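You operate a simulated robot arm through the tools that you are given. There is no shell and no other tool. Be economical: measure what you need, move in short steps, check, and stop when the job is done.

The job below is to be done with a simulated robot arm. You get a single attempt, and the scene is never put back.

## Task
Open the radius drawer, take the white template from the inside of the radius drawer and put it on top of the plate two, then shut the drawer. Take the teal brush and leave it on the top of the steel bench. Take the blue block on the fitting table and put it away on the finishing bench. Put the 15 mm white strip from the fitting table on the shelf under the fitting table and the 5 mm white strip on top of the small plate there. Open the pad drawer. Do these in any order. Set down upright: blue block.

The check looks at the end state, three seconds after you hand in, the way a careful person would. Anything else that was tipped, shoved, dropped, spilled or broken makes it a failure.

## Robot
A 7-joint arm with a fingered hand on a trunk, on a base that drives. Base frame: it is fixed to the floor where the robot stands at the start and does not move with it; the origin is under the middle of the robot, x ahead of it, y to its left, z up; the surface under the hand at the start is at about z = 0.86. Units: m, rad, N and s.
With the tool pointing down near the work surface it reaches from about 0.36 to 0.7 m from the robot's upright axis, wherever it stands. Its first joint turns from -1.204 to 3.002 rad. Places, roughly: blue block [-2, -3, 1]; finishing bench [-2.8, 1.8, 0.8]; pad drawer [-2, 0.8, 0.7]; plate two [-1, 3.75, 0.75]; radius drawer [0.8, -0.2, 0.7]; shelf under the fitting table [-1.6, -3.3, 0.3]; small plate (10x9x4 cm) [-1.6, -3.3, 0.9]; teal brush (6x3x11 cm) [0.5, -0.8, 0.9]; top of the steel bench [2, 0.5, 0.9]; white strip [-1.75, -3, 0.75]; white template [0.75, -0.25, 0.75]. Payload 3.2 kg.
Tool frame: the origin (TCP) lies between the finger pads and is the grasp point; the fingertips stand 0.026 m ahead of it; z points along the fingers, y is the line along which they close. The gripper opens to 0.088 m. The gripper's body begins 0.03 m behind the TCP. The gripper is a hand of 5 fingers: y runs from the thumb to the fingers, the wrist lies at [-0.016, -0.108, -0.172] in the tool frame, and closing takes about 1.5 s.
Orientation is told as [roll, pitch, yaw] about the base's x, y, z axes, in that order, counted from this pose: with the fingers straight down and the wrist toward the robot, the tool's x, y and z point along [0, 1, 0], [1, 0, 0] and [0, 0, -1] of the base frame.

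## Interface
- The arm moves only by the tool nudge_tool. Its argument "steps" is a list of rows, each a list of 2 entries, a list of its own where there are three numbers: the shift along the base's x, y, z in units of 150 mm (1.0 is 150 mm), then the turn, a rotation vector about the base's x, y, z in units of 45 degrees (1.0 is 45 degrees). In form: [[[tx, ty, tz], [wx, wy, wz]], ...]. A call has 1 to 12 rows; each row is the pose to reach, as a shift and turn from the pose commanded when the call began. "hand" is the gripper command, from -1 (shut) to 1 (fully open), values between in proportion, set as the call begins (left out, the last holds). A call with a number of a shift or a turn outside -1 to 1 is refused whole. Each row takes 0.2 s and may step no farther than 0.05 m and 0.15 rad from the row before; otherwise, or with a gripper value out of range, the whole call is refused. Where a pose cannot be reached the arm comes as near as it can. A force on the tool above 40 N (or 10 N above the force at the start of the call, whichever is more), or a blocked arm, ends the call early, and 0.2 s more pass. Each finger travels about 0.072 m/s and halts on what it meets, pressing with about 25 N; the grip force reading is that of the motor and also rises with nothing between the fingers. The clock runs only during rows and for 0.2 s after the last one: add rows that repeat a pose to give the fingers time. It gives the time, the measured TCP pose, the force on the tool (base axes), the opening and the grip force at its end, in the units of the frame above (readings bear some noise), with the torque about the TCP (base axes, N m) and any sound that the robot's microphone picked up.
- Cameras (640 x 400 px; columns grow to the right, rows downward): "scene" is now at [0.1238, -0.0408, 1.3574]; the picture's right is [-0.49, -0.87, -0.00], its down [-0.57, 0.32, -0.75] and it looks along [0.66, -0.37, -0.66] (base axes); focal length 248 px, centre (320, 200). "wrist" rides on the gripper at [0.067, -0.097, -0.117] in the tool frame; the picture's right is [-0.71, 0.33, -0.62], its down [-0.65, -0.65, 0.39] and it looks along [-0.28, 0.68, 0.68] (tool axes); focal length 234 px, centre (320, 200).
- capture(camera): a new picture of that camera. It takes no simulated time.
- lift_body(by): slides the trunk up (or, below 0, down) by that many m; the arm and the scene camera ride with it, the base frame stays. It gives what a move gives, with no picture.
- base_move(legs): drives the robot by 1 to 6 legs, each [ahead, left, turn to the left] in m, m and rad, along the robot's own axes; the way and the turn of a leg run together, so that a leg with both is an arc; at most 1.5 m and 3.142 rad a leg. The arm and the cameras ride along, it lands a little off, and it stops where it bumps. It gives what a move gives.
- preshape(shape): the hand has 5 fingers and takes this shape, open, in about a second: jaw (thumb against the fingers, like two jaws); tri (thumb and two fingers); tip (a fingertip pinch); poke (one finger out to press); point (the index stretched); flat (the hand flat); cup (the hand cupped); fist (a fist). The gripper value then closes the fingers along that shape, each until it touches; the sizes above hold for jaw. It gives what a move gives, with no picture.
- turn_head(pan, tilt): turns the head with the scene camera to pan (to the left, within 1.501 rad either way) and tilt (down, from -0.506 to 1.204), counted from straight ahead of the robot. It gives what a move gives.
- point_at(camera, pixels): for up to 12 pixels [column, row] of the newest picture of that camera ("zoom" is the newest enlarged one), the place [x, y, z] in the base frame of the surface seen there, good to about 0.003 m. It takes no simulated time.
- enlarge(camera, box): a new picture of the part [left, top, right, bottom] of that camera's present view, enlarged. It takes no simulated time.
- job_done(): hands the job in; it is judged then, once.

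Work in short steps. Measure before you move; look again where a grasp or a placing could have gone wrong, and mend it. You have 131 turns and 144 pictures in all, those below and enlarged ones among them. Open the gripper and draw the arm clear of the work before you hand the job in, unless the task says otherwise; then end with one line.

The tools are called after "Emit:" as name(argument=value, ...) on one line, values as JSON. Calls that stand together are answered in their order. nudge_tool: Moves the arm, as the interface text tells. Its arguments: {"type":"object","properties":{"steps":{"type":"array"},"hand":{"type":"number"}},"required":["steps"]} The other tools are called the same way: lift_body (by) slides the trunk up or down; preshape (shape) gives the hand a shape; base_move (legs) drives the base; turn_head (pan, tilt) turns the head that bears the scene camera; capture (camera) takes a picture; point_at (camera, pixels) gives the place of the surface under pixels of a picture; enlarge (camera, box) takes an enlarged picture of a part of a camera's view; job_done () hands the job in.

At the start:

```text
clock: 0.0
eef_pos: [0.4155, -0.1781, 1.1471]
tool_rot: [0.0, 0.0, -0.001]
contact_force: [0.3, -0.4, -0.5]
wrist_torque: [-0.01, -0.02, -0.02]
width: 0.0877
grasp_force: 0.1
shape: jaw
trunk travel left (down, up): [-0.675, 0.165]
robot x, y, heading: [0.0006, -0.0012, 0.003]
head pan, tilt: [-0.51, 0.717]
```

scene: 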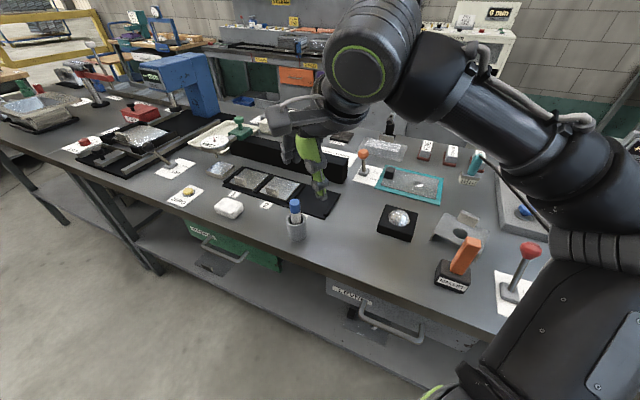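
wrist: 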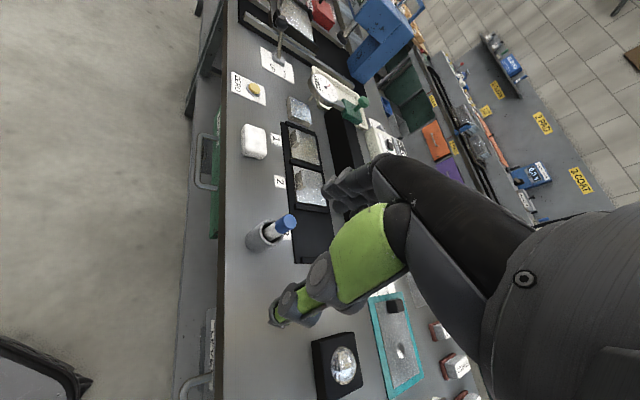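

The scene shows a bench with two drawers under it (green at ~(235,245), grey at ~(375,315)). I enlarge the drawer area to read the labels and look at the right part of the bench.

Emit:
enlarge(camera="scene", box=[160, 190, 480, 390])

Emit:
point_at(camera="scene", pixels=[[390, 330], [350, 295], [205, 245], [230, 258], [397, 220], [515, 285], [478, 162], [455, 275], [296, 230], [320, 290]])

Emit:
turn_head(pan=-1.2, tilt=0.7)

Emit:
capture(camera="scene")

```text
2.00 times, centred on (320, 290) of scene
```

zoom: 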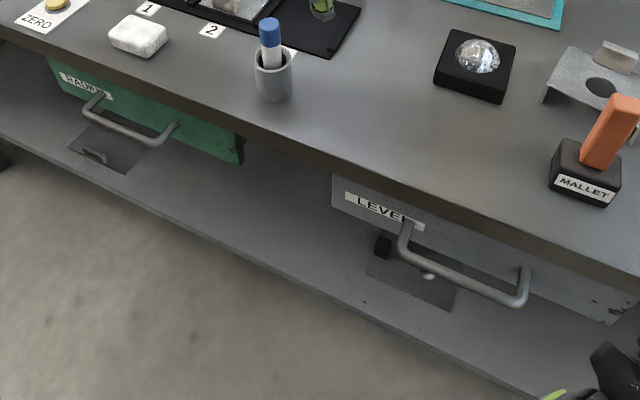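

```text
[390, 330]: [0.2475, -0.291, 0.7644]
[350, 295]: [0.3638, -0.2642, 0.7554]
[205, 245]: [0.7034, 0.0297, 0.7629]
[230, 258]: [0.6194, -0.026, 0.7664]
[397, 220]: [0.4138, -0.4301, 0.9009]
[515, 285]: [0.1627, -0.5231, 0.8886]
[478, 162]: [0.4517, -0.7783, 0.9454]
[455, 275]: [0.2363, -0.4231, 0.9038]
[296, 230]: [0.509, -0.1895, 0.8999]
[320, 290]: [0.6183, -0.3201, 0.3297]
```

```text
clock: 1.1
eef_pos: [0.4167, -0.1789, 1.1475]
tool_rot: [-0.001, 0.001, 0.001]
contact_force: [-0.2, 1.1, 0.7]
wrist_torque: [-0.01, 0.0, -0.01]
width: 0.0877
grasp_force: 0.0
shape: jaw
trunk travel left (down, up): [-0.675, 0.165]
robot x, y, heading: [-0.0004, 0.002, 0.001]
head pan, tilt: [-1.201, 0.7]
```

```text
140 pictures are left
```

scene: 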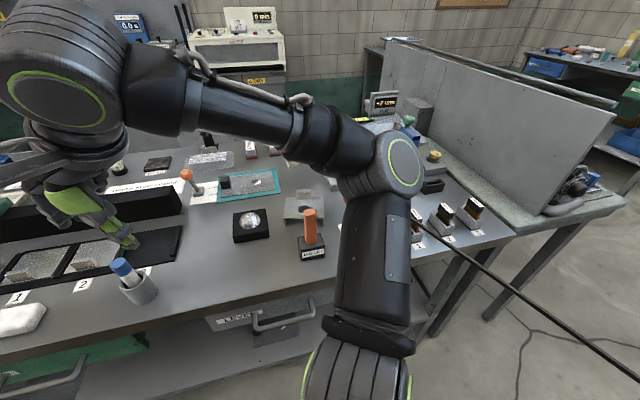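

The bench runs diagonally, with green "RADIUS" drawer ahead. I look ahead for the steel bench and enlarge the brush area.

Emit:
turn_head(pan=-0.75, tilt=0.5)

Emit:
enlarge(camera="scene", box=[320, 100, 640, 300])

Emit:
turn_head(pan=0.25, tilt=0.45)

Emit:
capture(camera="scene")

Emit:
turn_head(pan=1.4, tilt=0.35)

Emit:
capture(camera="scene")

```text
clock: 2.0
eef_pos: [0.4174, -0.1774, 1.1469]
tool_rot: [0.001, -0.001, 0.001]
contact_force: [-0.3, 0.2, -0.5]
wrist_torque: [0.03, -0.01, 0.0]
width: 0.0876
grasp_force: 0.1
shape: jaw
trunk travel left (down, up): [-0.675, 0.165]
robot x, y, heading: [0.001, -0.0027, -0.0]
head pan, tilt: [-0.75, 0.499]
```

```text
2.00 times, centred on (480, 200) of scene
```

zoom: 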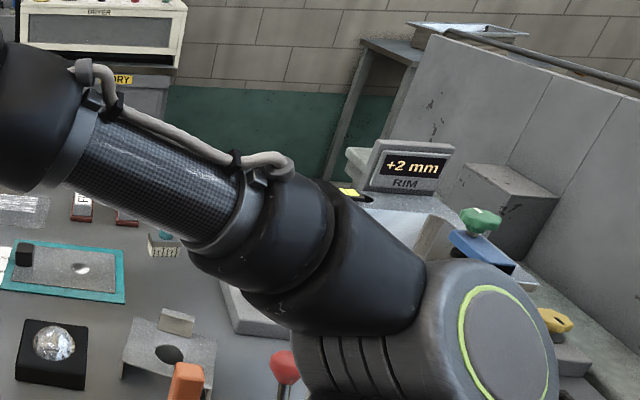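

```text
clock: 3.2
eef_pos: [0.4174, -0.1771, 1.1461]
tool_rot: [-0.001, 0.0, 0.001]
contact_force: [0.0, 0.1, -0.9]
wrist_torque: [0.01, 0.01, -0.01]
width: 0.0875
grasp_force: 0.0
shape: jaw
trunk travel left (down, up): [-0.675, 0.165]
robot x, y, heading: [-0.0012, -0.0029, 0.001]
head pan, tilt: [0.25, 0.45]
```

```text
138 pictures are left
```

scene: 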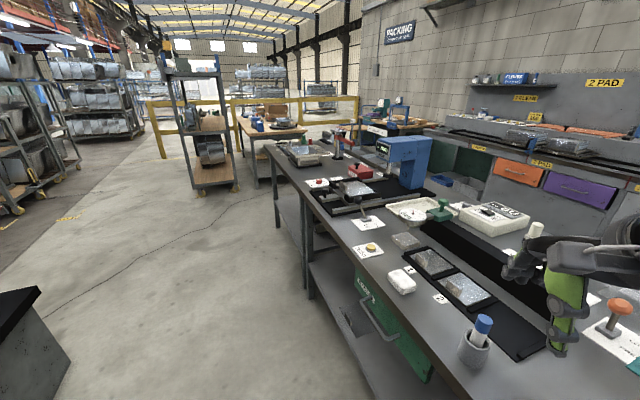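

```text
clock: 4.6
eef_pos: [0.4156, -0.1784, 1.1473]
tool_rot: [0.001, -0.001, 0.001]
contact_force: [0.1, 0.7, 0.8]
wrist_torque: [-0.04, 0.02, 0.02]
width: 0.0878
grasp_force: 0.1
shape: jaw
trunk travel left (down, up): [-0.675, 0.165]
robot x, y, heading: [-0.0001, 0.0016, 0.002]
head pan, tilt: [1.4, 0.351]
```

```text
137 pictures are left
```

scene: 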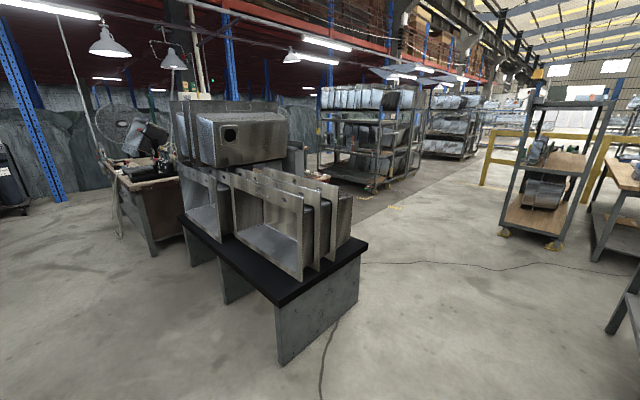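

Measure the tables in the left view to map the room.

Emit:
point_at(camera="scene", pixels=[[280, 295], [360, 245], [185, 225], [130, 180], [280, 360], [540, 215], [620, 175], [150, 250], [365, 190], [15, 205]])

Emit:
turn_head(pan=0.3, tilt=0.3)

Emit:
enlarge(camera="scene", box=[200, 120, 520, 320])

Emit:
point_at(camera="zoom", pixels=[[200, 130], [250, 110], [330, 175], [300, 260], [180, 150], [400, 150], [420, 270], [590, 200], [100, 110]])

```text
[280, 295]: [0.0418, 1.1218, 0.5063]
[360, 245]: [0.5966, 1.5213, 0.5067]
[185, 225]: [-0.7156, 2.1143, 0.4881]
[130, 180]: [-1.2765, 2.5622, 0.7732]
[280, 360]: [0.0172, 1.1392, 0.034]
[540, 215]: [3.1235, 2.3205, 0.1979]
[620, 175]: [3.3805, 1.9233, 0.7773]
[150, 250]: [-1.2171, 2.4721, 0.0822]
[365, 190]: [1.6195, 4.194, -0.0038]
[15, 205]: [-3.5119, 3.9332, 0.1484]
```

```text
clock: 5.9
eef_pos: [0.4158, -0.1765, 1.1474]
tool_rot: [-0.001, 0.001, 0.002]
contact_force: [-0.4, -0.4, -0.9]
wrist_torque: [0.0, 0.01, 0.02]
width: 0.088
grasp_force: 0.1
shape: jaw
trunk travel left (down, up): [-0.675, 0.165]
robot x, y, heading: [0.0017, -0.0015, 0.001]
head pan, tilt: [0.3, 0.3]
```

```text
2.00 times, centred on (360, 220) of scene
```

zoom: 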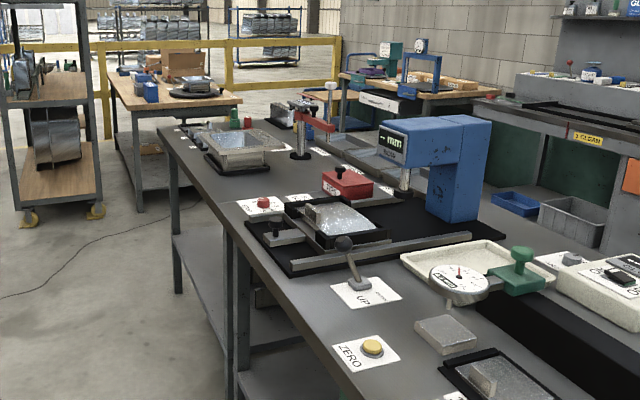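

```text
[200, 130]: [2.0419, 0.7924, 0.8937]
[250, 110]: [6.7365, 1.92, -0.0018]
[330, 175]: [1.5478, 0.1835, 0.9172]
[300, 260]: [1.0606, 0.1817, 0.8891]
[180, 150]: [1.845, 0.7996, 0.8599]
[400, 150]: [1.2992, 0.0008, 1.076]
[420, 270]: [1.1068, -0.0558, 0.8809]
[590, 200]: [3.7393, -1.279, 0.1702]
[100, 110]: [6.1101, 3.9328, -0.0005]
```

The steel bench is the farther table section of this row. Now I look down at the radius drawer to measure its handle and face.

Emit:
turn_head(pan=0.1, tilt=0.85)

Emit:
enlarge(camera="scene", box=[220, 120, 540, 320])

```text
clock: 6.9
eef_pos: [0.416, -0.1774, 1.1472]
tool_rot: [0.0, 0.0, 0.002]
contact_force: [0.7, 0.7, 0.2]
wrist_torque: [0.0, 0.0, 0.0]
width: 0.0879
grasp_force: 0.0
shape: jaw
trunk travel left (down, up): [-0.675, 0.165]
robot x, y, heading: [-0.0021, -0.0039, 0.002]
head pan, tilt: [0.099, 0.85]
```

```text
2.00 times, centred on (380, 220) of scene
```

zoom: 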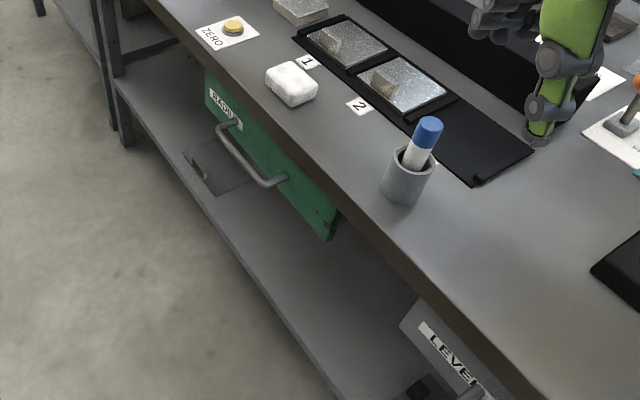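

I measure handle bar, drawer face corners and bench edge.

Emit:
point_at(camera="zoom", pixels=[[226, 130], [242, 163], [267, 185], [284, 177], [217, 110], [325, 225], [210, 80], [335, 215], [220, 75], [350, 215], [290, 200], [180, 45]])

Emit:
enlarge(camera="scene", box=[300, 150, 400, 212])

Emit:
point_at(camera="zoom", pixels=[[90, 120], [160, 200], [215, 285], [265, 310], [50, 60], [130, 60], [100, 150], [180, 235]])

```text
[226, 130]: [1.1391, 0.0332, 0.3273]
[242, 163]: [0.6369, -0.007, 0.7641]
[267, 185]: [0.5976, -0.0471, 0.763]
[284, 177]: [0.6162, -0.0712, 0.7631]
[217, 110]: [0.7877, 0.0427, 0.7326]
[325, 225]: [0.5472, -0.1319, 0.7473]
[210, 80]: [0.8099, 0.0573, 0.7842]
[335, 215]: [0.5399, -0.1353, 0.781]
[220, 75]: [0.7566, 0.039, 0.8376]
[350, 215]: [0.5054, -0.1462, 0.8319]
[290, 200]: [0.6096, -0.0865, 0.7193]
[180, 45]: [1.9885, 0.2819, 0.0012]
```

```text
6.40 times, centred on (350, 181) of scene
```

zoom: 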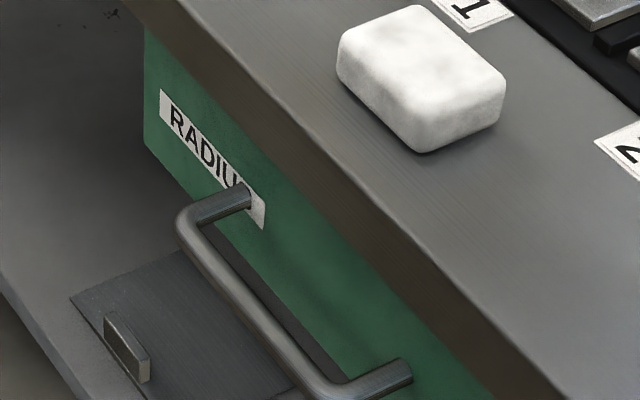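

```text
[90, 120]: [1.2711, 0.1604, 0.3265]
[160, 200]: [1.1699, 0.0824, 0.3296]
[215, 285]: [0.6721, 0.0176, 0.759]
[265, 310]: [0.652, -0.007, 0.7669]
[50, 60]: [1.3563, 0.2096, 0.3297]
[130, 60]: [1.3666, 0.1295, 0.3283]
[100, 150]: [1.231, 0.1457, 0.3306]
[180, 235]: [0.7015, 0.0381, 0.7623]
```

The drawer face lies along direction ~36° (d=(0.81,0.59)), outward normal ~(-0.59,0.81), handle centre ≈ (0.648, -0.002, 0.76). I drive so that the robot faces it at ~0.65 m.

Emit:
base_move(legs=[[0.266, 0.524, 0], [0, 0, -0.9425]])

Emit:
turn_head(pan=0.0, tilt=0.9)

Emit:
capture(camera="scene")

```text
clock: 12.7
eef_pos: [0.3706, 0.0855, 1.1476]
tool_rot: [0.0, 0.0, -0.938]
contact_force: [0.0, 0.1, 0.0]
wrist_torque: [-0.01, -0.01, 0.07]
width: 0.0877
grasp_force: 0.0
shape: jaw
trunk travel left (down, up): [-0.675, 0.165]
robot x, y, heading: [0.2714, 0.5245, -0.943]
head pan, tilt: [0.099, 0.85]
```

```text
clock: 13.3
eef_pos: [0.371, 0.0848, 1.1469]
tool_rot: [0.002, -0.001, -0.936]
contact_force: [0.4, 0.4, -0.2]
wrist_torque: [-0.01, 0.0, 0.04]
width: 0.0876
grasp_force: 0.1
shape: jaw
trunk travel left (down, up): [-0.675, 0.165]
robot x, y, heading: [0.2677, 0.5268, -0.941]
head pan, tilt: [0.0, 0.901]
```

```text
133 pictures are left
```

scene: 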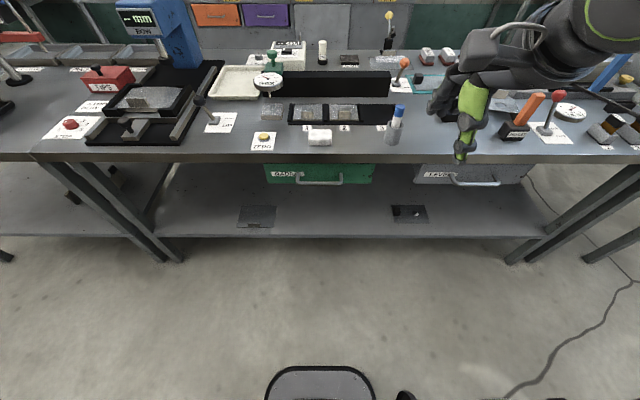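

Now facing the bench squarely; handle visible at (320,180). I measure it and the steel-bench seam at left.

Emit:
enlarge(camera="scene", box=[250, 130, 410, 230])

Emit:
point_at(camera="zoom", pixels=[[200, 213], [285, 214], [350, 212], [190, 160], [370, 165], [270, 190], [60, 170], [485, 200], [280, 105], [285, 178], [230, 200]])

Emit:
point_at(camera="scene", pixels=[[30, 155], [33, 130], [5, 145], [45, 100], [85, 145]])

```text
4.00 times, centred on (330, 180) of scene
```

zoom: 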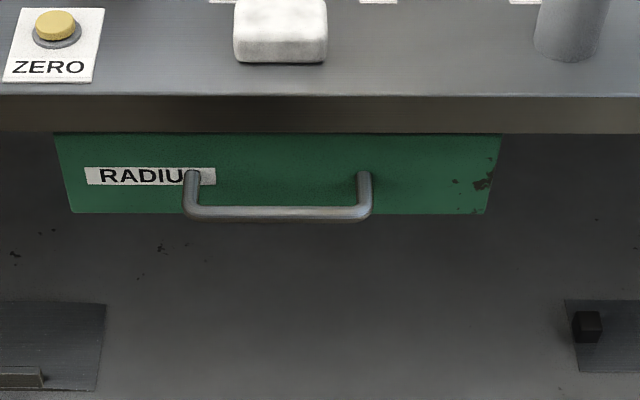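

```text
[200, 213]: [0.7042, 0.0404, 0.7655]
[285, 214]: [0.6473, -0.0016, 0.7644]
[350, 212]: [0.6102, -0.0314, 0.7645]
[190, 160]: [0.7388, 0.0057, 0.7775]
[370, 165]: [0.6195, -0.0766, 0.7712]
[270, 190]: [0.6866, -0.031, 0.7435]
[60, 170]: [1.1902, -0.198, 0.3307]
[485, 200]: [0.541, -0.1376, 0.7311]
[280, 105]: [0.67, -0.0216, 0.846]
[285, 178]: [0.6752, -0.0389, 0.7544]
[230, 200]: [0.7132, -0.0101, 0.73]
```

```text
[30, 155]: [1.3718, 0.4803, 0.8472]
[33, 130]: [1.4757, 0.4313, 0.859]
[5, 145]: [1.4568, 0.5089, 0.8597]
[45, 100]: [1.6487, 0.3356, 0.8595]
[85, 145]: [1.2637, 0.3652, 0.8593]
```

Bar centre ≈ (0.659,0.001,0.759), gap to the face ~0.045. I'll tilt the hand 35° towards the bench, half close it, and come to a pre-grasp point.

Emit:
nudge_tool(steps=[[[0.167, -0.023, -0.2], [-0.126, -0.091, 0]], [[0.333, -0.045, -0.4], [-0.252, -0.183, 0]], [[0.5, -0.068, -0.6], [-0.377, -0.274, 0]], [[0.667, -0.09, -0.8], [-0.503, -0.366, 0]], [[0.833, -0.113, -1.0], [-0.629, -0.457, 0]]], hand=0.0)

Emit:
nudge_tool(steps=[[[0.167, -0.023, -0.2], [0, 0, 0]], [[0.333, -0.045, -0.4], [0, 0, 0]], [[0.5, -0.068, -0.6], [0, 0, 0]], [[0.667, -0.09, -0.8], [0, 0, 0]], [[0.833, -0.113, -0.99], [0, 0, 0]], [[0.833, -0.113, -0.99], [0, 0, 0]]])

Emit:
capture(camera="scene")

Emit:
capture(camera="wrist")

```text
clock: 14.5
eef_pos: [0.4959, 0.0673, 0.9944]
tool_rot: [-0.003, -0.607, -0.936]
contact_force: [-0.5, 0.8, -0.1]
wrist_torque: [-0.01, 0.03, 0.0]
width: 0.0445
grasp_force: 0.1
shape: jaw
trunk travel left (down, up): [-0.675, 0.165]
robot x, y, heading: [0.2676, 0.5266, -0.942]
head pan, tilt: [0.0, 0.901]
```

```text
clock: 15.9
eef_pos: [0.6204, 0.0523, 0.8486]
tool_rot: [-0.001, -0.611, -0.939]
contact_force: [0.0, 0.2, 0.2]
wrist_torque: [-0.02, -0.01, 0.01]
width: 0.0443
grasp_force: 0.1
shape: jaw
trunk travel left (down, up): [-0.675, 0.165]
robot x, y, heading: [0.2687, 0.526, -0.939]
head pan, tilt: [0.0, 0.901]
```

```text
131 pictures are left
```

scene: 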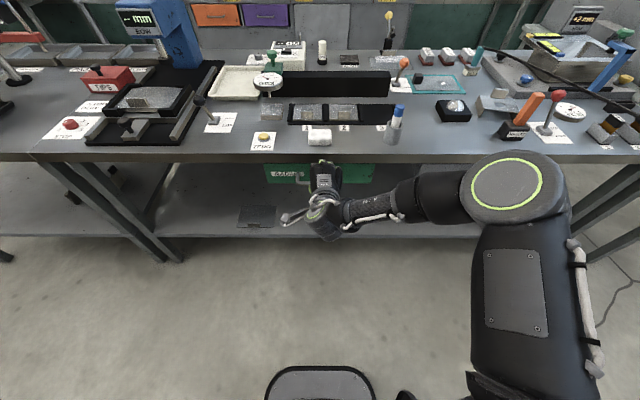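

```text
130 pictures are left
```

wrist: 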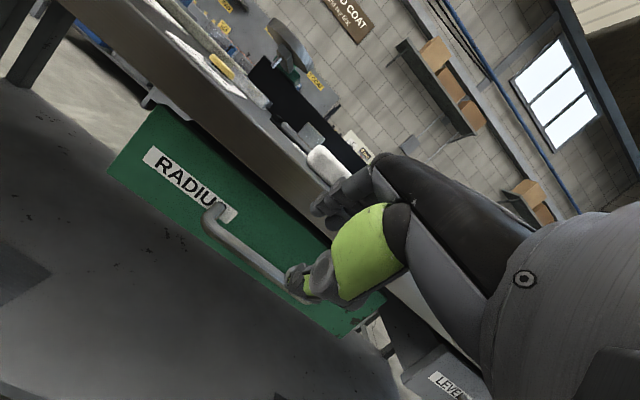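

The hand is in front of the handle. I enlarge to verify alignment before advancing.

Emit:
enlarge(camera="scene", box=[260, 130, 420, 230])

```text
4.00 times, centred on (340, 180) of scene
```

zoom: 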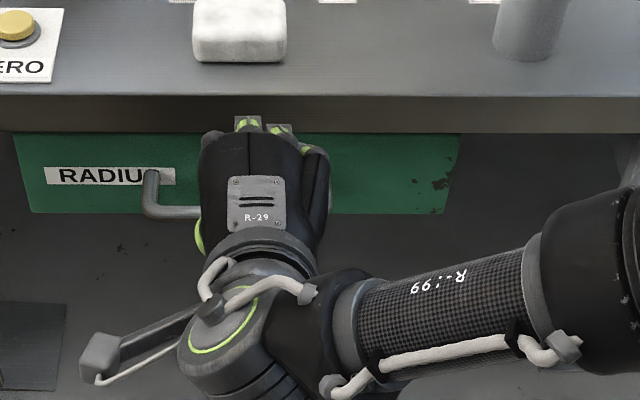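

I check the positions of the knuckles nearest to the bench edge.

Emit:
point_at(camera="zoom", pixels=[[245, 120], [250, 130], [280, 130], [315, 150], [210, 140], [255, 160], [260, 105], [198, 240]])

```text
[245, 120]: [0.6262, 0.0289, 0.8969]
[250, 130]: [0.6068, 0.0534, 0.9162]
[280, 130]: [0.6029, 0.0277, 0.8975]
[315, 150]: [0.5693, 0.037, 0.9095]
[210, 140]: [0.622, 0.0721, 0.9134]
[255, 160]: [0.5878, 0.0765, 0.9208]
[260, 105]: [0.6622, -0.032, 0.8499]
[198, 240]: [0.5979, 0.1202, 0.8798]
```

Knuckles will clear the bench edge by ~15 mm. I advance along the tool axis to the bar.

Emit:
nudge_tool(steps=[[[0.06, -0.08, -0.138], [0, 0, 0]], [[0.12, -0.157, -0.275], [0, 0, 0]], [[0.18, -0.235, -0.413], [0, 0, 0]], [[0.237, -0.315, -0.55], [0, 0, 0]], [[0.237, -0.315, -0.55], [0, 0, 0]]])

Emit:
capture(camera="wrist")

Emit:
enlarge(camera="scene", box=[260, 130, 420, 230])

```text
clock: 17.1
eef_pos: [0.6544, 0.0057, 0.767]
tool_rot: [-0.002, -0.611, -0.937]
contact_force: [-0.1, -0.2, -0.6]
wrist_torque: [0.03, 0.0, -0.01]
width: 0.0445
grasp_force: 0.1
shape: jaw
trunk travel left (down, up): [-0.675, 0.165]
robot x, y, heading: [0.269, 0.5243, -0.94]
head pan, tilt: [0.0, 0.901]
```

```text
128 pictures are left
```

wrist: 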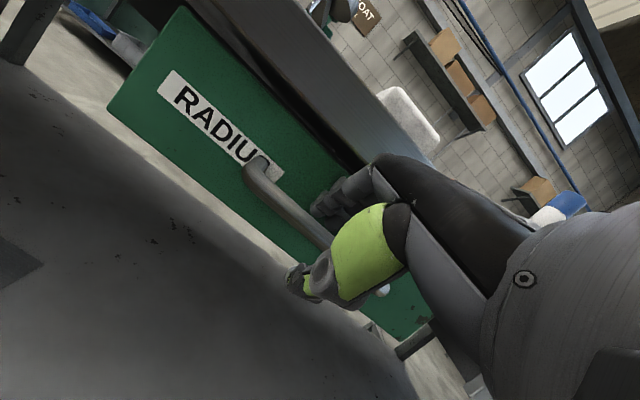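

```text
4.00 times, centred on (340, 180) of scene
```

zoom: 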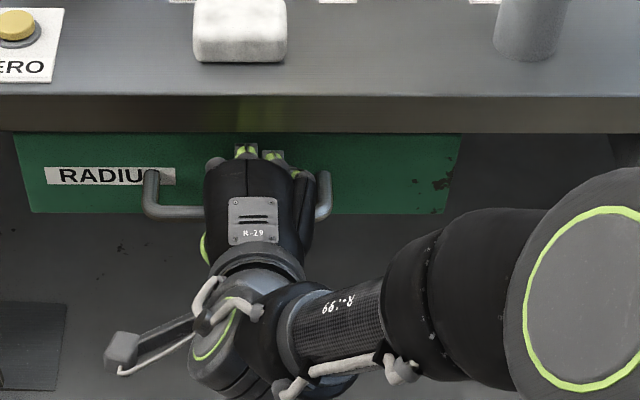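

The bar passes between thumb and fingers with no contact. I close the hand.

Emit:
nudge_tool(steps=[[[0, 0, 0], [0, 0, 0]], [[0, 0, 0], [0, 0, 0]], [[0, 0, 0], [0, 0, 0]], [[0, 0, 0], [0, 0, 0]], [[0, 0, 0], [0, 0, 0]]], hand=-1)

```text
clock: 18.3
eef_pos: [0.6556, 0.0052, 0.7661]
tool_rot: [-0.002, -0.608, -0.939]
contact_force: [0.3, -0.4, -3.0]
wrist_torque: [-0.08, 0.1, 0.05]
width: 0.0033
grasp_force: 24.8
shape: jaw
trunk travel left (down, up): [-0.675, 0.165]
robot x, y, heading: [0.2656, 0.5265, -0.941]
head pan, tilt: [0.0, 0.901]
```

Width only 3 mm; I check whether the bar is truly held.

Emit:
capture(camera="wrist")

Emit:
enlarge(camera="wrist", box=[220, 140, 420, 340])

```text
126 pictures are left
```

wrist: 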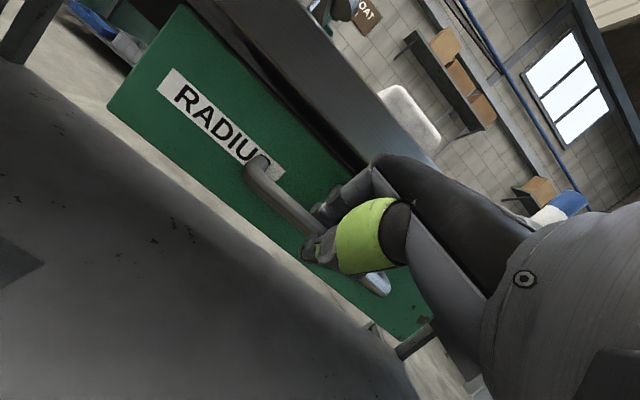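

```text
2.00 times, centred on (320, 240) of wrist
```

zoom: 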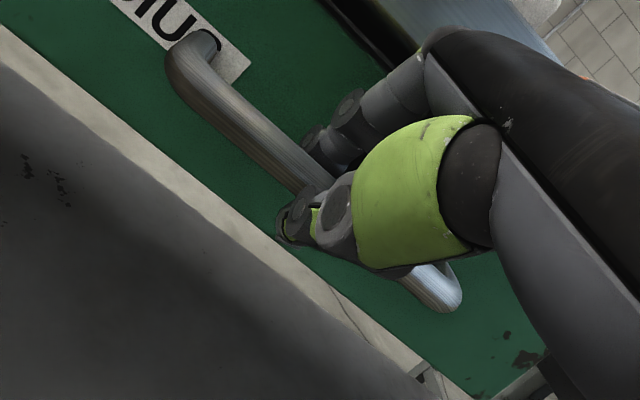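

The bar is hooked. I pull outward along (-0.588, 0.809).

Emit:
nudge_tool(steps=[[[-0.078, 0.108, 0], [0, 0, 0]], [[-0.157, 0.216, 0], [0, 0, 0]], [[-0.235, 0.324, 0], [0, 0, 0]], [[-0.314, 0.431, 0], [0, 0, 0]], [[-0.392, 0.539, 0], [0, 0, 0]], [[-0.47, 0.647, 0], [0, 0, 0]], [[-0.549, 0.755, 0], [0, 0, 0]], [[-0.627, 0.863, 0], [0, 0, 0]]])

Emit:
capture(camera="scene")

```text
clock: 20.1
eef_pos: [0.5619, 0.1345, 0.765]
tool_rot: [-0.002, -0.607, -0.938]
contact_force: [-0.1, 1.2, -6.4]
wrist_torque: [-0.03, 0.07, 0.08]
width: 0.0035
grasp_force: 24.6
shape: jaw
trunk travel left (down, up): [-0.675, 0.165]
robot x, y, heading: [0.2674, 0.5274, -0.939]
head pan, tilt: [0.0, 0.901]
```

```text
124 pictures are left
```

scene: 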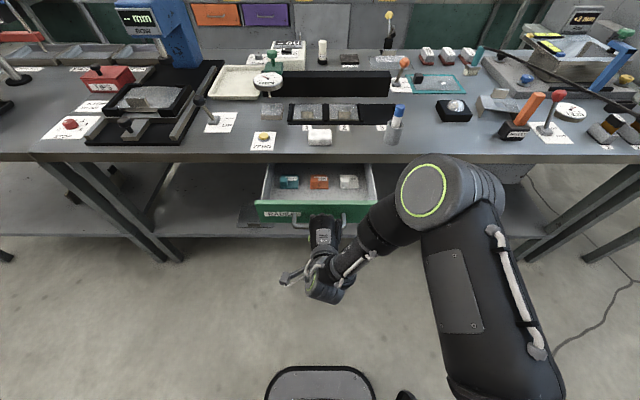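

The drawer opened 0.16 m and shows teal, orange and white blocks. I pull further.

Emit:
nudge_tool(steps=[[[-0.078, 0.108, 0], [0, 0, 0]], [[-0.157, 0.216, 0], [0, 0, 0]], [[-0.235, 0.324, 0], [0, 0, 0]], [[-0.314, 0.431, 0], [0, 0, 0]], [[-0.392, 0.539, 0], [0, 0, 0]]])

Emit:
enlarge(camera="scene", box=[220, 130, 420, 255])

Emit:
point_at(camera="zoom", pixels=[[408, 150], [408, 165], [320, 150], [220, 150], [380, 150], [435, 150], [408, 138], [400, 215], [480, 200], [460, 100]])

```text
clock: 21.3
eef_pos: [0.5031, 0.2154, 0.7651]
tool_rot: [-0.001, -0.608, -0.937]
contact_force: [-0.4, 0.2, -13.5]
wrist_torque: [0.05, 0.05, 0.1]
width: 0.0034
grasp_force: 24.7
shape: jaw
trunk travel left (down, up): [-0.675, 0.165]
robot x, y, heading: [0.268, 0.5298, -0.94]
head pan, tilt: [0.0, 0.901]
```

```text
3.20 times, centred on (320, 192) of scene
```

zoom: 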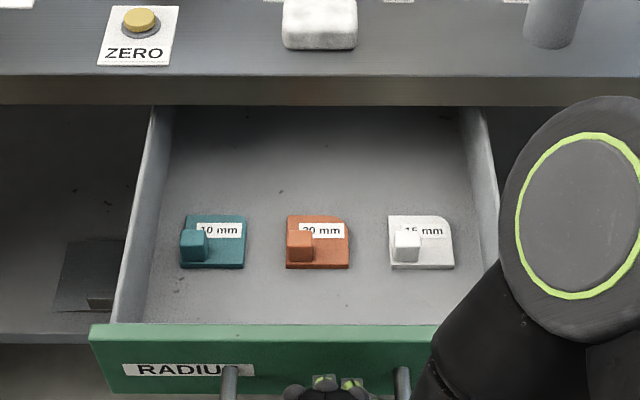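

```text
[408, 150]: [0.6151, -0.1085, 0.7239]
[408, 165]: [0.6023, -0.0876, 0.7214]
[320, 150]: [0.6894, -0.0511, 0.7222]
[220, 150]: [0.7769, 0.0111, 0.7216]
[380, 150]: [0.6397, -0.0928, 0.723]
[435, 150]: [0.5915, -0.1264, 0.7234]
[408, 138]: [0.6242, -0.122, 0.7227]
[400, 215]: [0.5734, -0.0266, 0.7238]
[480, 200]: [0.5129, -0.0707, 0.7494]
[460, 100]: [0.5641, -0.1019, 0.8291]
```

Drawer is open 0.26 m; the white template (16 mm) has a knob at zoom (407,245). I measure it.

Emit:
point_at(camera="zoom", pixels=[[407, 237], [407, 252], [396, 235], [419, 235], [440, 255], [392, 218], [447, 222], [430, 231], [400, 290], [405, 380], [230, 380], [445, 268]])

Emit:
enlarge(camera="scene", box=[330, 180, 390, 218])

```text
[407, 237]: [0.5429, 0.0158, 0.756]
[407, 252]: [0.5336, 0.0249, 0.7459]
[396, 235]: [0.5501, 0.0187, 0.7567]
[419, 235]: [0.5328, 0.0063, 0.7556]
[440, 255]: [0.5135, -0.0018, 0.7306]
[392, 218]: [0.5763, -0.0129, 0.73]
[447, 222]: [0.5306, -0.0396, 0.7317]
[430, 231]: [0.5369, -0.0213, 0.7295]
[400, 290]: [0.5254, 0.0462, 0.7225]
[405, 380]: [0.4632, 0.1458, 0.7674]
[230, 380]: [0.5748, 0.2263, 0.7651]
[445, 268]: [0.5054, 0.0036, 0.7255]
```

```text
10.53 times, centred on (360, 199) of scene
```

zoom: 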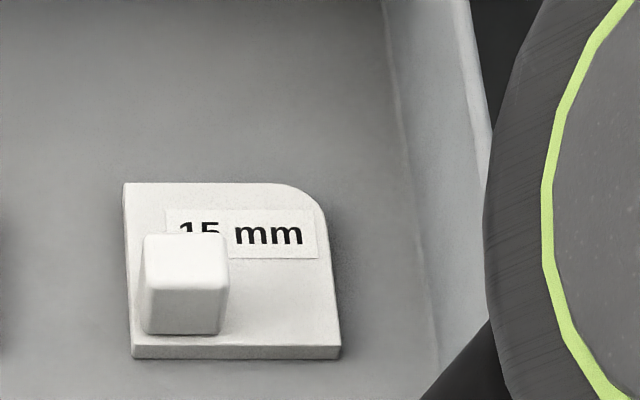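

Knob centre ≈ (0.541, 0.015), top z 0.756, ~22 mm wide. I release the handle and retreat along the tool axis.

Emit:
nudge_tool(steps=[[[0, 0, 0], [0, 0, 0]], [[0, 0, 0], [0, 0, 0]], [[0, 0, 0], [0, 0, 0]], [[0, 0, 0], [0, 0, 0]], [[-0.06, 0.08, 0.138], [0, 0, 0]], [[-0.12, 0.157, 0.275], [0, 0, 0]], [[-0.18, 0.235, 0.413], [0, 0, 0]], [[-0.237, 0.315, 0.55], [0, 0, 0]], [[-0.237, 0.315, 0.75], [0, 0, 0]], [[-0.237, 0.315, 0.95], [0, 0, 0]]], hand=0.0)

Emit:
capture(camera="scene")

```text
clock: 23.5
eef_pos: [0.5192, 0.2733, 0.8903]
tool_rot: [-0.004, -0.61, -0.933]
contact_force: [-0.2, 0.3, -0.4]
wrist_torque: [0.04, 0.01, -0.01]
width: 0.0439
grasp_force: 0.0
shape: jaw
out of reach, approached as far as the arm can: row 7, 8, 9, 10
trunk travel left (down, up): [-0.675, 0.165]
robot x, y, heading: [0.2653, 0.5259, -0.938]
head pan, tilt: [0.0, 0.901]
```

```text
121 pictures are left
```

scene: 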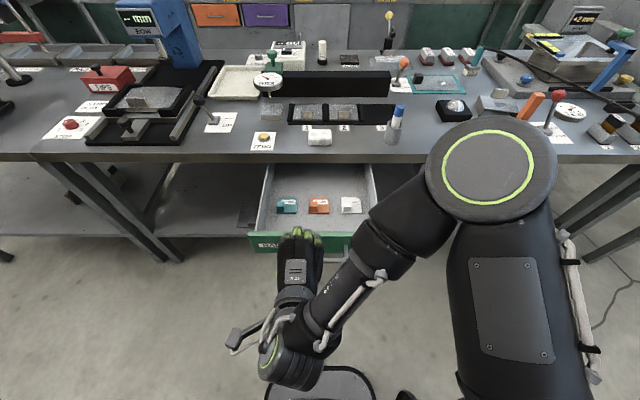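

The near pose was out of reach but the hand is free. I straighten the hand (untilt) while moving forward and up.

Emit:
nudge_tool(steps=[[[0.06, -0.15, 0.1], [0.126, 0.091, 0]], [[0.12, -0.3, 0.2], [0.252, 0.183, 0]], [[0.18, -0.45, 0.3], [0.377, 0.274, 0]], [[0.24, -0.6, 0.4], [0.503, 0.366, 0]], [[0.3, -0.75, 0.4], [0.629, 0.457, 0]], [[0.3, -0.75, 0.4], [0.629, 0.457, 0]]])

```text
clock: 24.9
eef_pos: [0.5631, 0.1599, 0.9513]
tool_rot: [0.002, 0.0, -0.937]
contact_force: [-0.5, -0.3, -0.4]
wrist_torque: [0.0, 0.01, 0.01]
width: 0.0438
grasp_force: 0.2
shape: jaw
trunk travel left (down, up): [-0.675, 0.165]
robot x, y, heading: [0.268, 0.5267, -0.94]
head pan, tilt: [0.0, 0.901]
```

Straight again. I move above the knob at z≈0.86.

Emit:
nudge_tool(steps=[[[-0.03, -0.2, -0.1], [0, 0, 0]], [[-0.06, -0.4, -0.2], [0, 0, 0]], [[-0.09, -0.6, -0.3], [0, 0, 0]], [[-0.12, -0.8, -0.45], [0, 0, 0]], [[-0.147, -0.966, -0.6], [0, 0, 0]], [[-0.147, -0.966, -0.6], [0, 0, 0]]], hand=0.25)

Emit:
capture(camera="wrist")

Emit:
enlarge(camera="scene", box=[260, 130, 420, 230])

```text
clock: 26.3
eef_pos: [0.5423, 0.0161, 0.8611]
tool_rot: [-0.001, 0.0, -0.938]
contact_force: [-0.1, 0.6, -0.4]
wrist_torque: [-0.01, -0.03, -0.02]
width: 0.0542
grasp_force: 0.0
shape: jaw
trunk travel left (down, up): [-0.675, 0.165]
robot x, y, heading: [0.2674, 0.5246, -0.934]
head pan, tilt: [0.0, 0.901]
```

```text
120 pictures are left
```

wrist: 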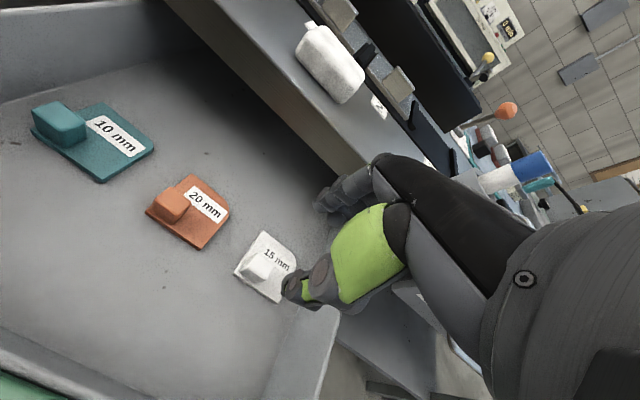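

```text
4.00 times, centred on (340, 180) of scene
```

zoom: 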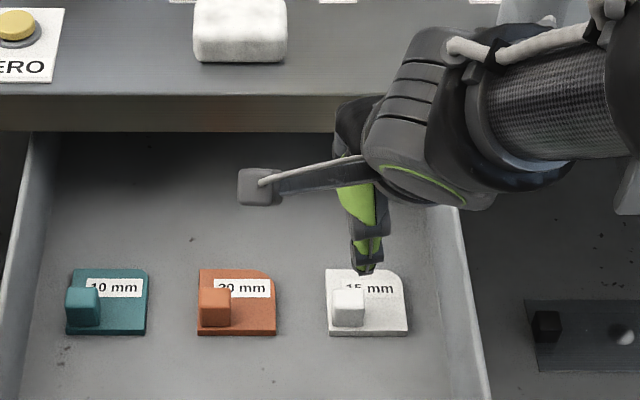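

Thumb lines up with the knob. I descend to TCP z≈0.763 (fingertips just above the plate).

Emit:
nudge_tool(steps=[[[-0.005, -0.005, -0.2], [0, 0, 0]], [[-0.01, -0.01, -0.4], [0, 0, 0]], [[-0.01, -0.01, -0.53], [0, 0, 0]], [[-0.01, -0.01, -0.655], [0, 0, 0]], [[-0.01, -0.01, -0.655], [0, 0, 0]]])

Emit:
enlarge(camera="wrist", box=[180, 140, 420, 340])

Emit:
enlarge(camera="scene", box=[300, 170, 400, 232])

```text
clock: 27.5
eef_pos: [0.5403, 0.0145, 0.7606]
tool_rot: [0.001, 0.0, -0.936]
contact_force: [0.2, -0.5, 0.6]
wrist_torque: [0.05, 0.0, 0.01]
width: 0.0546
grasp_force: 0.0
shape: jaw
trunk travel left (down, up): [-0.675, 0.165]
robot x, y, heading: [0.2673, 0.5303, -0.938]
head pan, tilt: [0.0, 0.901]
```

```text
2.00 times, centred on (300, 240) of wrist
```

zoom: 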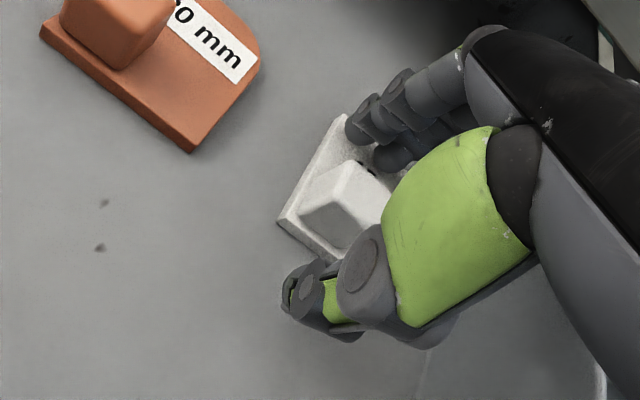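

```text
6.40 times, centred on (350, 201) of scene
```

zoom: 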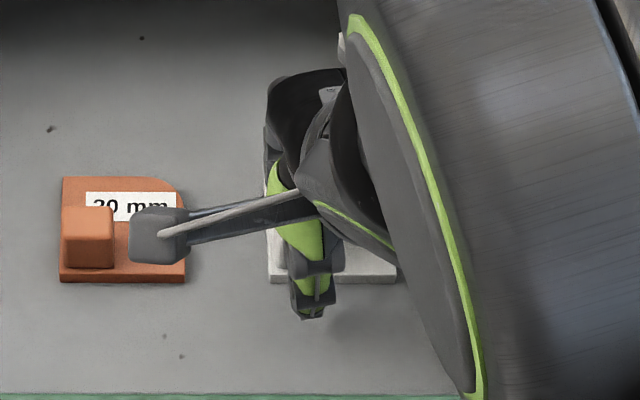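

The knob lies between thumb and fingers. I close.

Emit:
nudge_tool(steps=[[[0, 0, 0], [0, 0, 0]], [[0, 0, 0], [0, 0, 0]], [[0, 0, 0], [0, 0, 0]], [[0, 0, 0], [0, 0, 0]], [[0, 0, 0], [0, 0, 0]], [[0, 0, 0], [0, 0, 0]]], hand=-1)

Emit:
enlarge(camera="wrist", box=[180, 140, 420, 340])

```text
clock: 28.9
eef_pos: [0.5409, 0.014, 0.7617]
tool_rot: [0.0, 0.0, -0.938]
contact_force: [-0.6, 0.0, 0.9]
wrist_torque: [0.01, 0.02, 0.02]
width: 0.0146
grasp_force: 25.6
shape: jaw
trunk travel left (down, up): [-0.675, 0.165]
robot x, y, heading: [0.2698, 0.5282, -0.94]
head pan, tilt: [0.0, 0.901]
```

```text
2.00 times, centred on (300, 240) of wrist
```

zoom: 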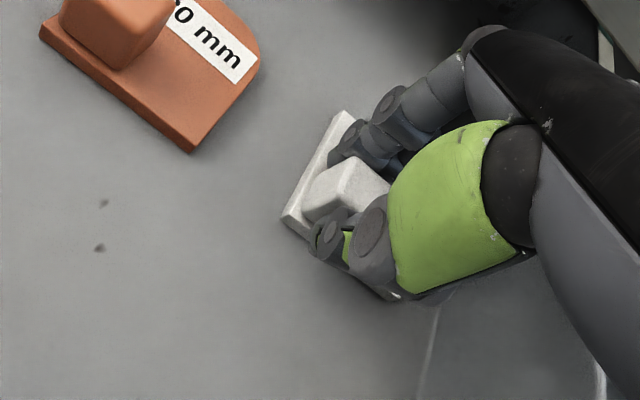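

Gripped (width stopped at ~15 mm reading). I lift straight up.

Emit:
nudge_tool(steps=[[[0, 0, 0.15], [0, 0, 0]], [[0, 0, 0.4], [0, 0, 0]], [[0, 0, 0.7], [0, 0, 0]], [[0, 0, 1.0], [0, 0, 0]], [[0, 0, 1.0], [0, 0, 0]]])

Emit:
capture(camera="wrist")

```text
clock: 30.1
eef_pos: [0.5406, 0.0126, 0.9111]
tool_rot: [0.0, 0.002, -0.937]
contact_force: [-0.2, 0.0, 0.9]
wrist_torque: [0.02, 0.01, -0.01]
width: 0.0147
grasp_force: 25.0
shape: jaw
trunk travel left (down, up): [-0.675, 0.165]
robot x, y, heading: [0.2681, 0.5231, -0.939]
head pan, tilt: [0.0, 0.901]
```

```text
115 pictures are left
```

wrist: 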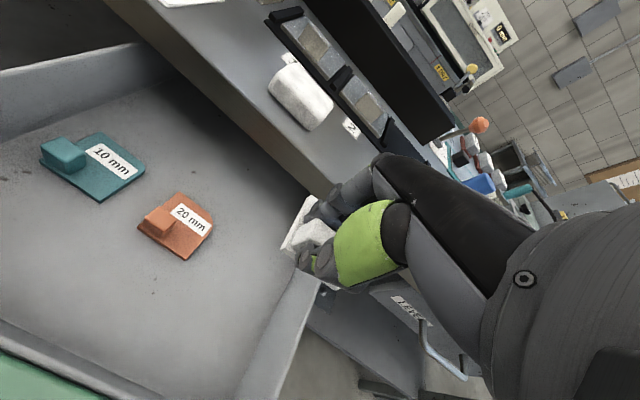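

The template is held. I retract the arm up and close to the body for travel.

Emit:
nudge_tool(steps=[[[-0.1, 0.06, 0.25], [0, 0, 0]], [[-0.3, 0.17, 0.5], [0, 0, 0]], [[-0.5, 0.28, 0.7], [0, 0, 0]], [[-0.7, 0.4, 0.85], [0, 0, 0]], [[-0.88, 0.5, 0.95], [0, 0, 0]], [[-0.98, 0.56, 1.0], [0, 0, 0]]])

Emit:
base_move(legs=[[0, 1.42, 0], [0, 0, 3.14], [1.3, 0, 0]])

Emit:
turn_head(pan=0.5, tilt=0.35)

Emit:
capture(camera="scene")

```text
refused: row 2 steps farther than a row can; nothing moved
```

```text
clock: 50.0
eef_pos: [0.3677, 2.7989, 0.9113]
tool_rot: [0.001, -0.001, 2.238]
contact_force: [0.3, 0.2, 0.8]
wrist_torque: [0.01, 0.02, 0.0]
width: 0.0145
grasp_force: 25.1
shape: jaw
trunk travel left (down, up): [-0.675, 0.165]
robot x, y, heading: [0.6542, 2.2964, 2.235]
head pan, tilt: [0.0, 0.901]
stopped in leg 3: the robot was blocked; the commanded pose is now the measured one
```

```text
clock: 50.9
eef_pos: [0.3676, 2.8001, 0.9114]
tool_rot: [0.0, 0.0, 2.238]
contact_force: [0.6, -0.2, -0.6]
wrist_torque: [-0.02, 0.0, -0.01]
width: 0.0143
grasp_force: 25.0
shape: jaw
trunk travel left (down, up): [-0.675, 0.165]
robot x, y, heading: [0.657, 2.2976, 2.233]
head pan, tilt: [0.499, 0.351]
```

```text
114 pictures are left
```

scene: 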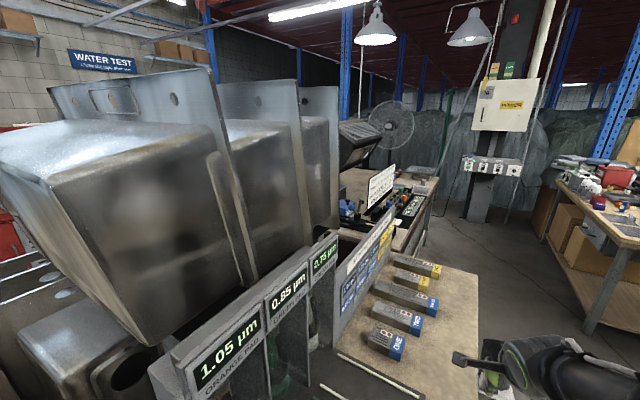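

Base bumped something near (0.66,2.30) in leg 3. I measure the surroundings before moving.

Emit:
point_at(camera="scene", pixels=[[450, 290], [470, 380], [400, 300], [430, 270], [320, 385], [300, 300], [385, 355], [160, 370], [250, 130], [610, 260], [420, 215], [490, 375]])

Emit:
turn_head(pan=0.0, tilt=0.95)

Emit:
capture(camera="scene")

Emit:
turn_head(pan=-0.6, tilt=0.5)

Emit:
capture(camera="scene")

```text
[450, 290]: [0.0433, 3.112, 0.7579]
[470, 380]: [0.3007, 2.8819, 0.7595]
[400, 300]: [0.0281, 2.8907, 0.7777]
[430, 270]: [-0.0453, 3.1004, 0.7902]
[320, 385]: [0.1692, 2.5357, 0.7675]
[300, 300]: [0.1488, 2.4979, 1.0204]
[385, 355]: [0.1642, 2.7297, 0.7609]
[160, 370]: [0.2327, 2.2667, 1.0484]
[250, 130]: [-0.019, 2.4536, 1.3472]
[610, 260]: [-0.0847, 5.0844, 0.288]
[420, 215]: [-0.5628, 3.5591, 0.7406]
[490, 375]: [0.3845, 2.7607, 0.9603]
```

```text
clock: 51.9
eef_pos: [0.3663, 2.8003, 0.9105]
tool_rot: [0.0, -0.001, 2.239]
contact_force: [-0.2, -0.5, 0.0]
wrist_torque: [0.0, -0.02, 0.01]
width: 0.0144
grasp_force: 25.0
shape: jaw
trunk travel left (down, up): [-0.675, 0.165]
robot x, y, heading: [0.6592, 2.2997, 2.237]
head pan, tilt: [0.0, 0.949]
```

```text
113 pictures are left
```

scene: 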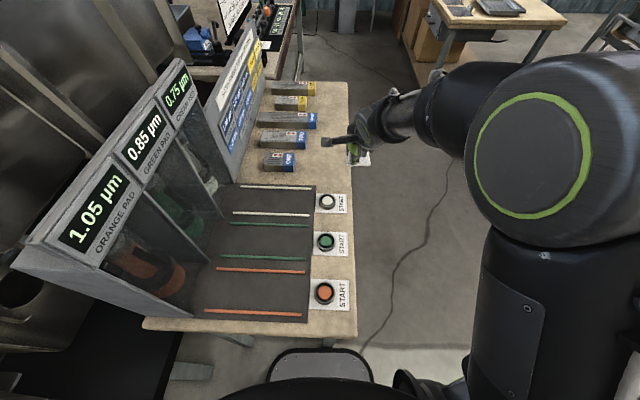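

```text
clock: 52.9
eef_pos: [0.3664, 2.8005, 0.9116]
tool_rot: [0.0, 0.0, 2.24]
contact_force: [-0.4, -0.5, -1.1]
wrist_torque: [0.03, 0.01, 0.0]
width: 0.015
grasp_force: 25.2
shape: jaw
trunk travel left (down, up): [-0.675, 0.165]
robot x, y, heading: [0.6605, 2.299, 2.239]
head pan, tilt: [-0.6, 0.499]
```

```text
112 pictures are left
```

scene: 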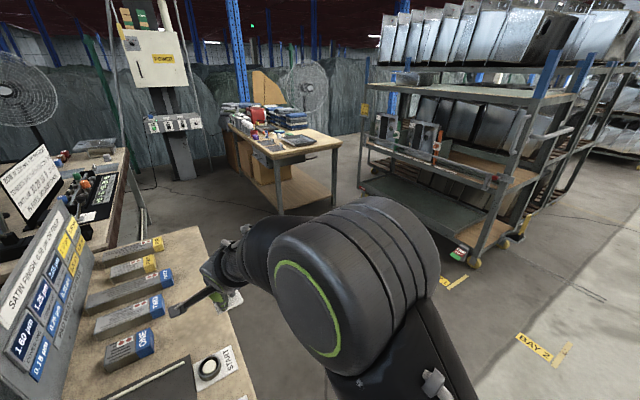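

The base touched the finishing table's front edge; nothing looks disturbed. I back off, then tuck the arm (smaller steps this time).

Emit:
base_move(legs=[[-0.3, 0, 0]])

Emit:
nudge_tool(steps=[[[0, 0, 0.3], [0, 0, 0]], [[0.1, -0.1, 0.55], [0, 0, 0]], [[0.25, -0.25, 0.75], [0, 0, 0]], [[0.4, -0.4, 0.9], [0, 0, 0]], [[0.55, -0.55, 1.0], [0, 0, 0]]])

Emit:
turn_head(pan=0.3, tilt=0.6)

Emit:
capture(camera="scene")

```text
clock: 55.0
eef_pos: [0.5547, 2.5645, 0.9116]
tool_rot: [-0.001, 0.0, 2.237]
contact_force: [-0.3, 0.2, -0.1]
wrist_torque: [-0.03, -0.01, -0.01]
width: 0.0147
grasp_force: 25.0
shape: jaw
trunk travel left (down, up): [-0.675, 0.165]
robot x, y, heading: [0.8445, 2.0606, 2.239]
head pan, tilt: [-0.6, 0.499]
```

```text
clock: 56.2
eef_pos: [0.6401, 2.4806, 1.0612]
tool_rot: [0.0, -0.004, 2.235]
contact_force: [0.1, 0.1, -0.8]
wrist_torque: [-0.01, 0.04, -0.01]
width: 0.0145
grasp_force: 24.8
shape: jaw
trunk travel left (down, up): [-0.675, 0.165]
robot x, y, heading: [0.8477, 2.056, 2.235]
head pan, tilt: [-0.6, 0.499]
```

```text
clock: 57.4
eef_pos: [0.6396, 2.481, 1.06]
tool_rot: [0.0, -0.001, 2.236]
contact_force: [0.2, -0.1, -0.4]
wrist_torque: [0.0, 0.0, -0.02]
width: 0.0146
grasp_force: 24.9
shape: jaw
trunk travel left (down, up): [-0.675, 0.165]
robot x, y, heading: [0.8457, 2.0612, 2.235]
head pan, tilt: [0.3, 0.6]
```

```text
111 pictures are left
```

scene: 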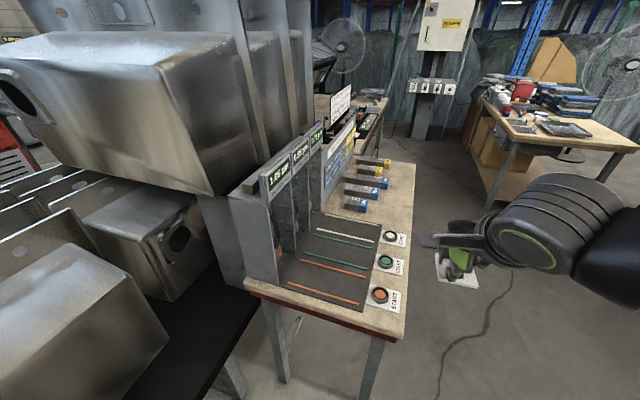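

I move right past the table and forward, then look left toward plate two.

Emit:
base_move(legs=[[0, -0.6, 0], [1.4, 0, 0]])

Emit:
turn_head(pan=1.0, tilt=0.5)

Emit:
capture(camera="scene")

```text
clock: 67.4
eef_pos: [0.2519, 3.9593, 1.0595]
tool_rot: [-0.002, 0.0, 2.237]
contact_force: [0.3, -0.1, -0.3]
wrist_torque: [0.01, -0.03, 0.03]
width: 0.0147
grasp_force: 25.1
shape: jaw
trunk travel left (down, up): [-0.675, 0.165]
robot x, y, heading: [0.4568, 3.5371, 2.235]
head pan, tilt: [0.3, 0.6]
```

```text
clock: 68.5
eef_pos: [0.2507, 3.9592, 1.06]
tool_rot: [0.0, 0.0, 2.237]
contact_force: [-0.1, 0.4, -0.9]
wrist_torque: [-0.02, -0.06, 0.03]
width: 0.0144
grasp_force: 25.0
shape: jaw
trunk travel left (down, up): [-0.675, 0.165]
robot x, y, heading: [0.4543, 3.5389, 2.23]
head pan, tilt: [1.0, 0.499]
```

```text
110 pictures are left
```

scene: 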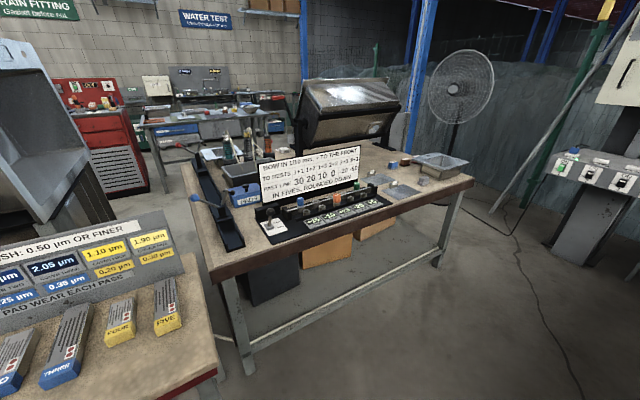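

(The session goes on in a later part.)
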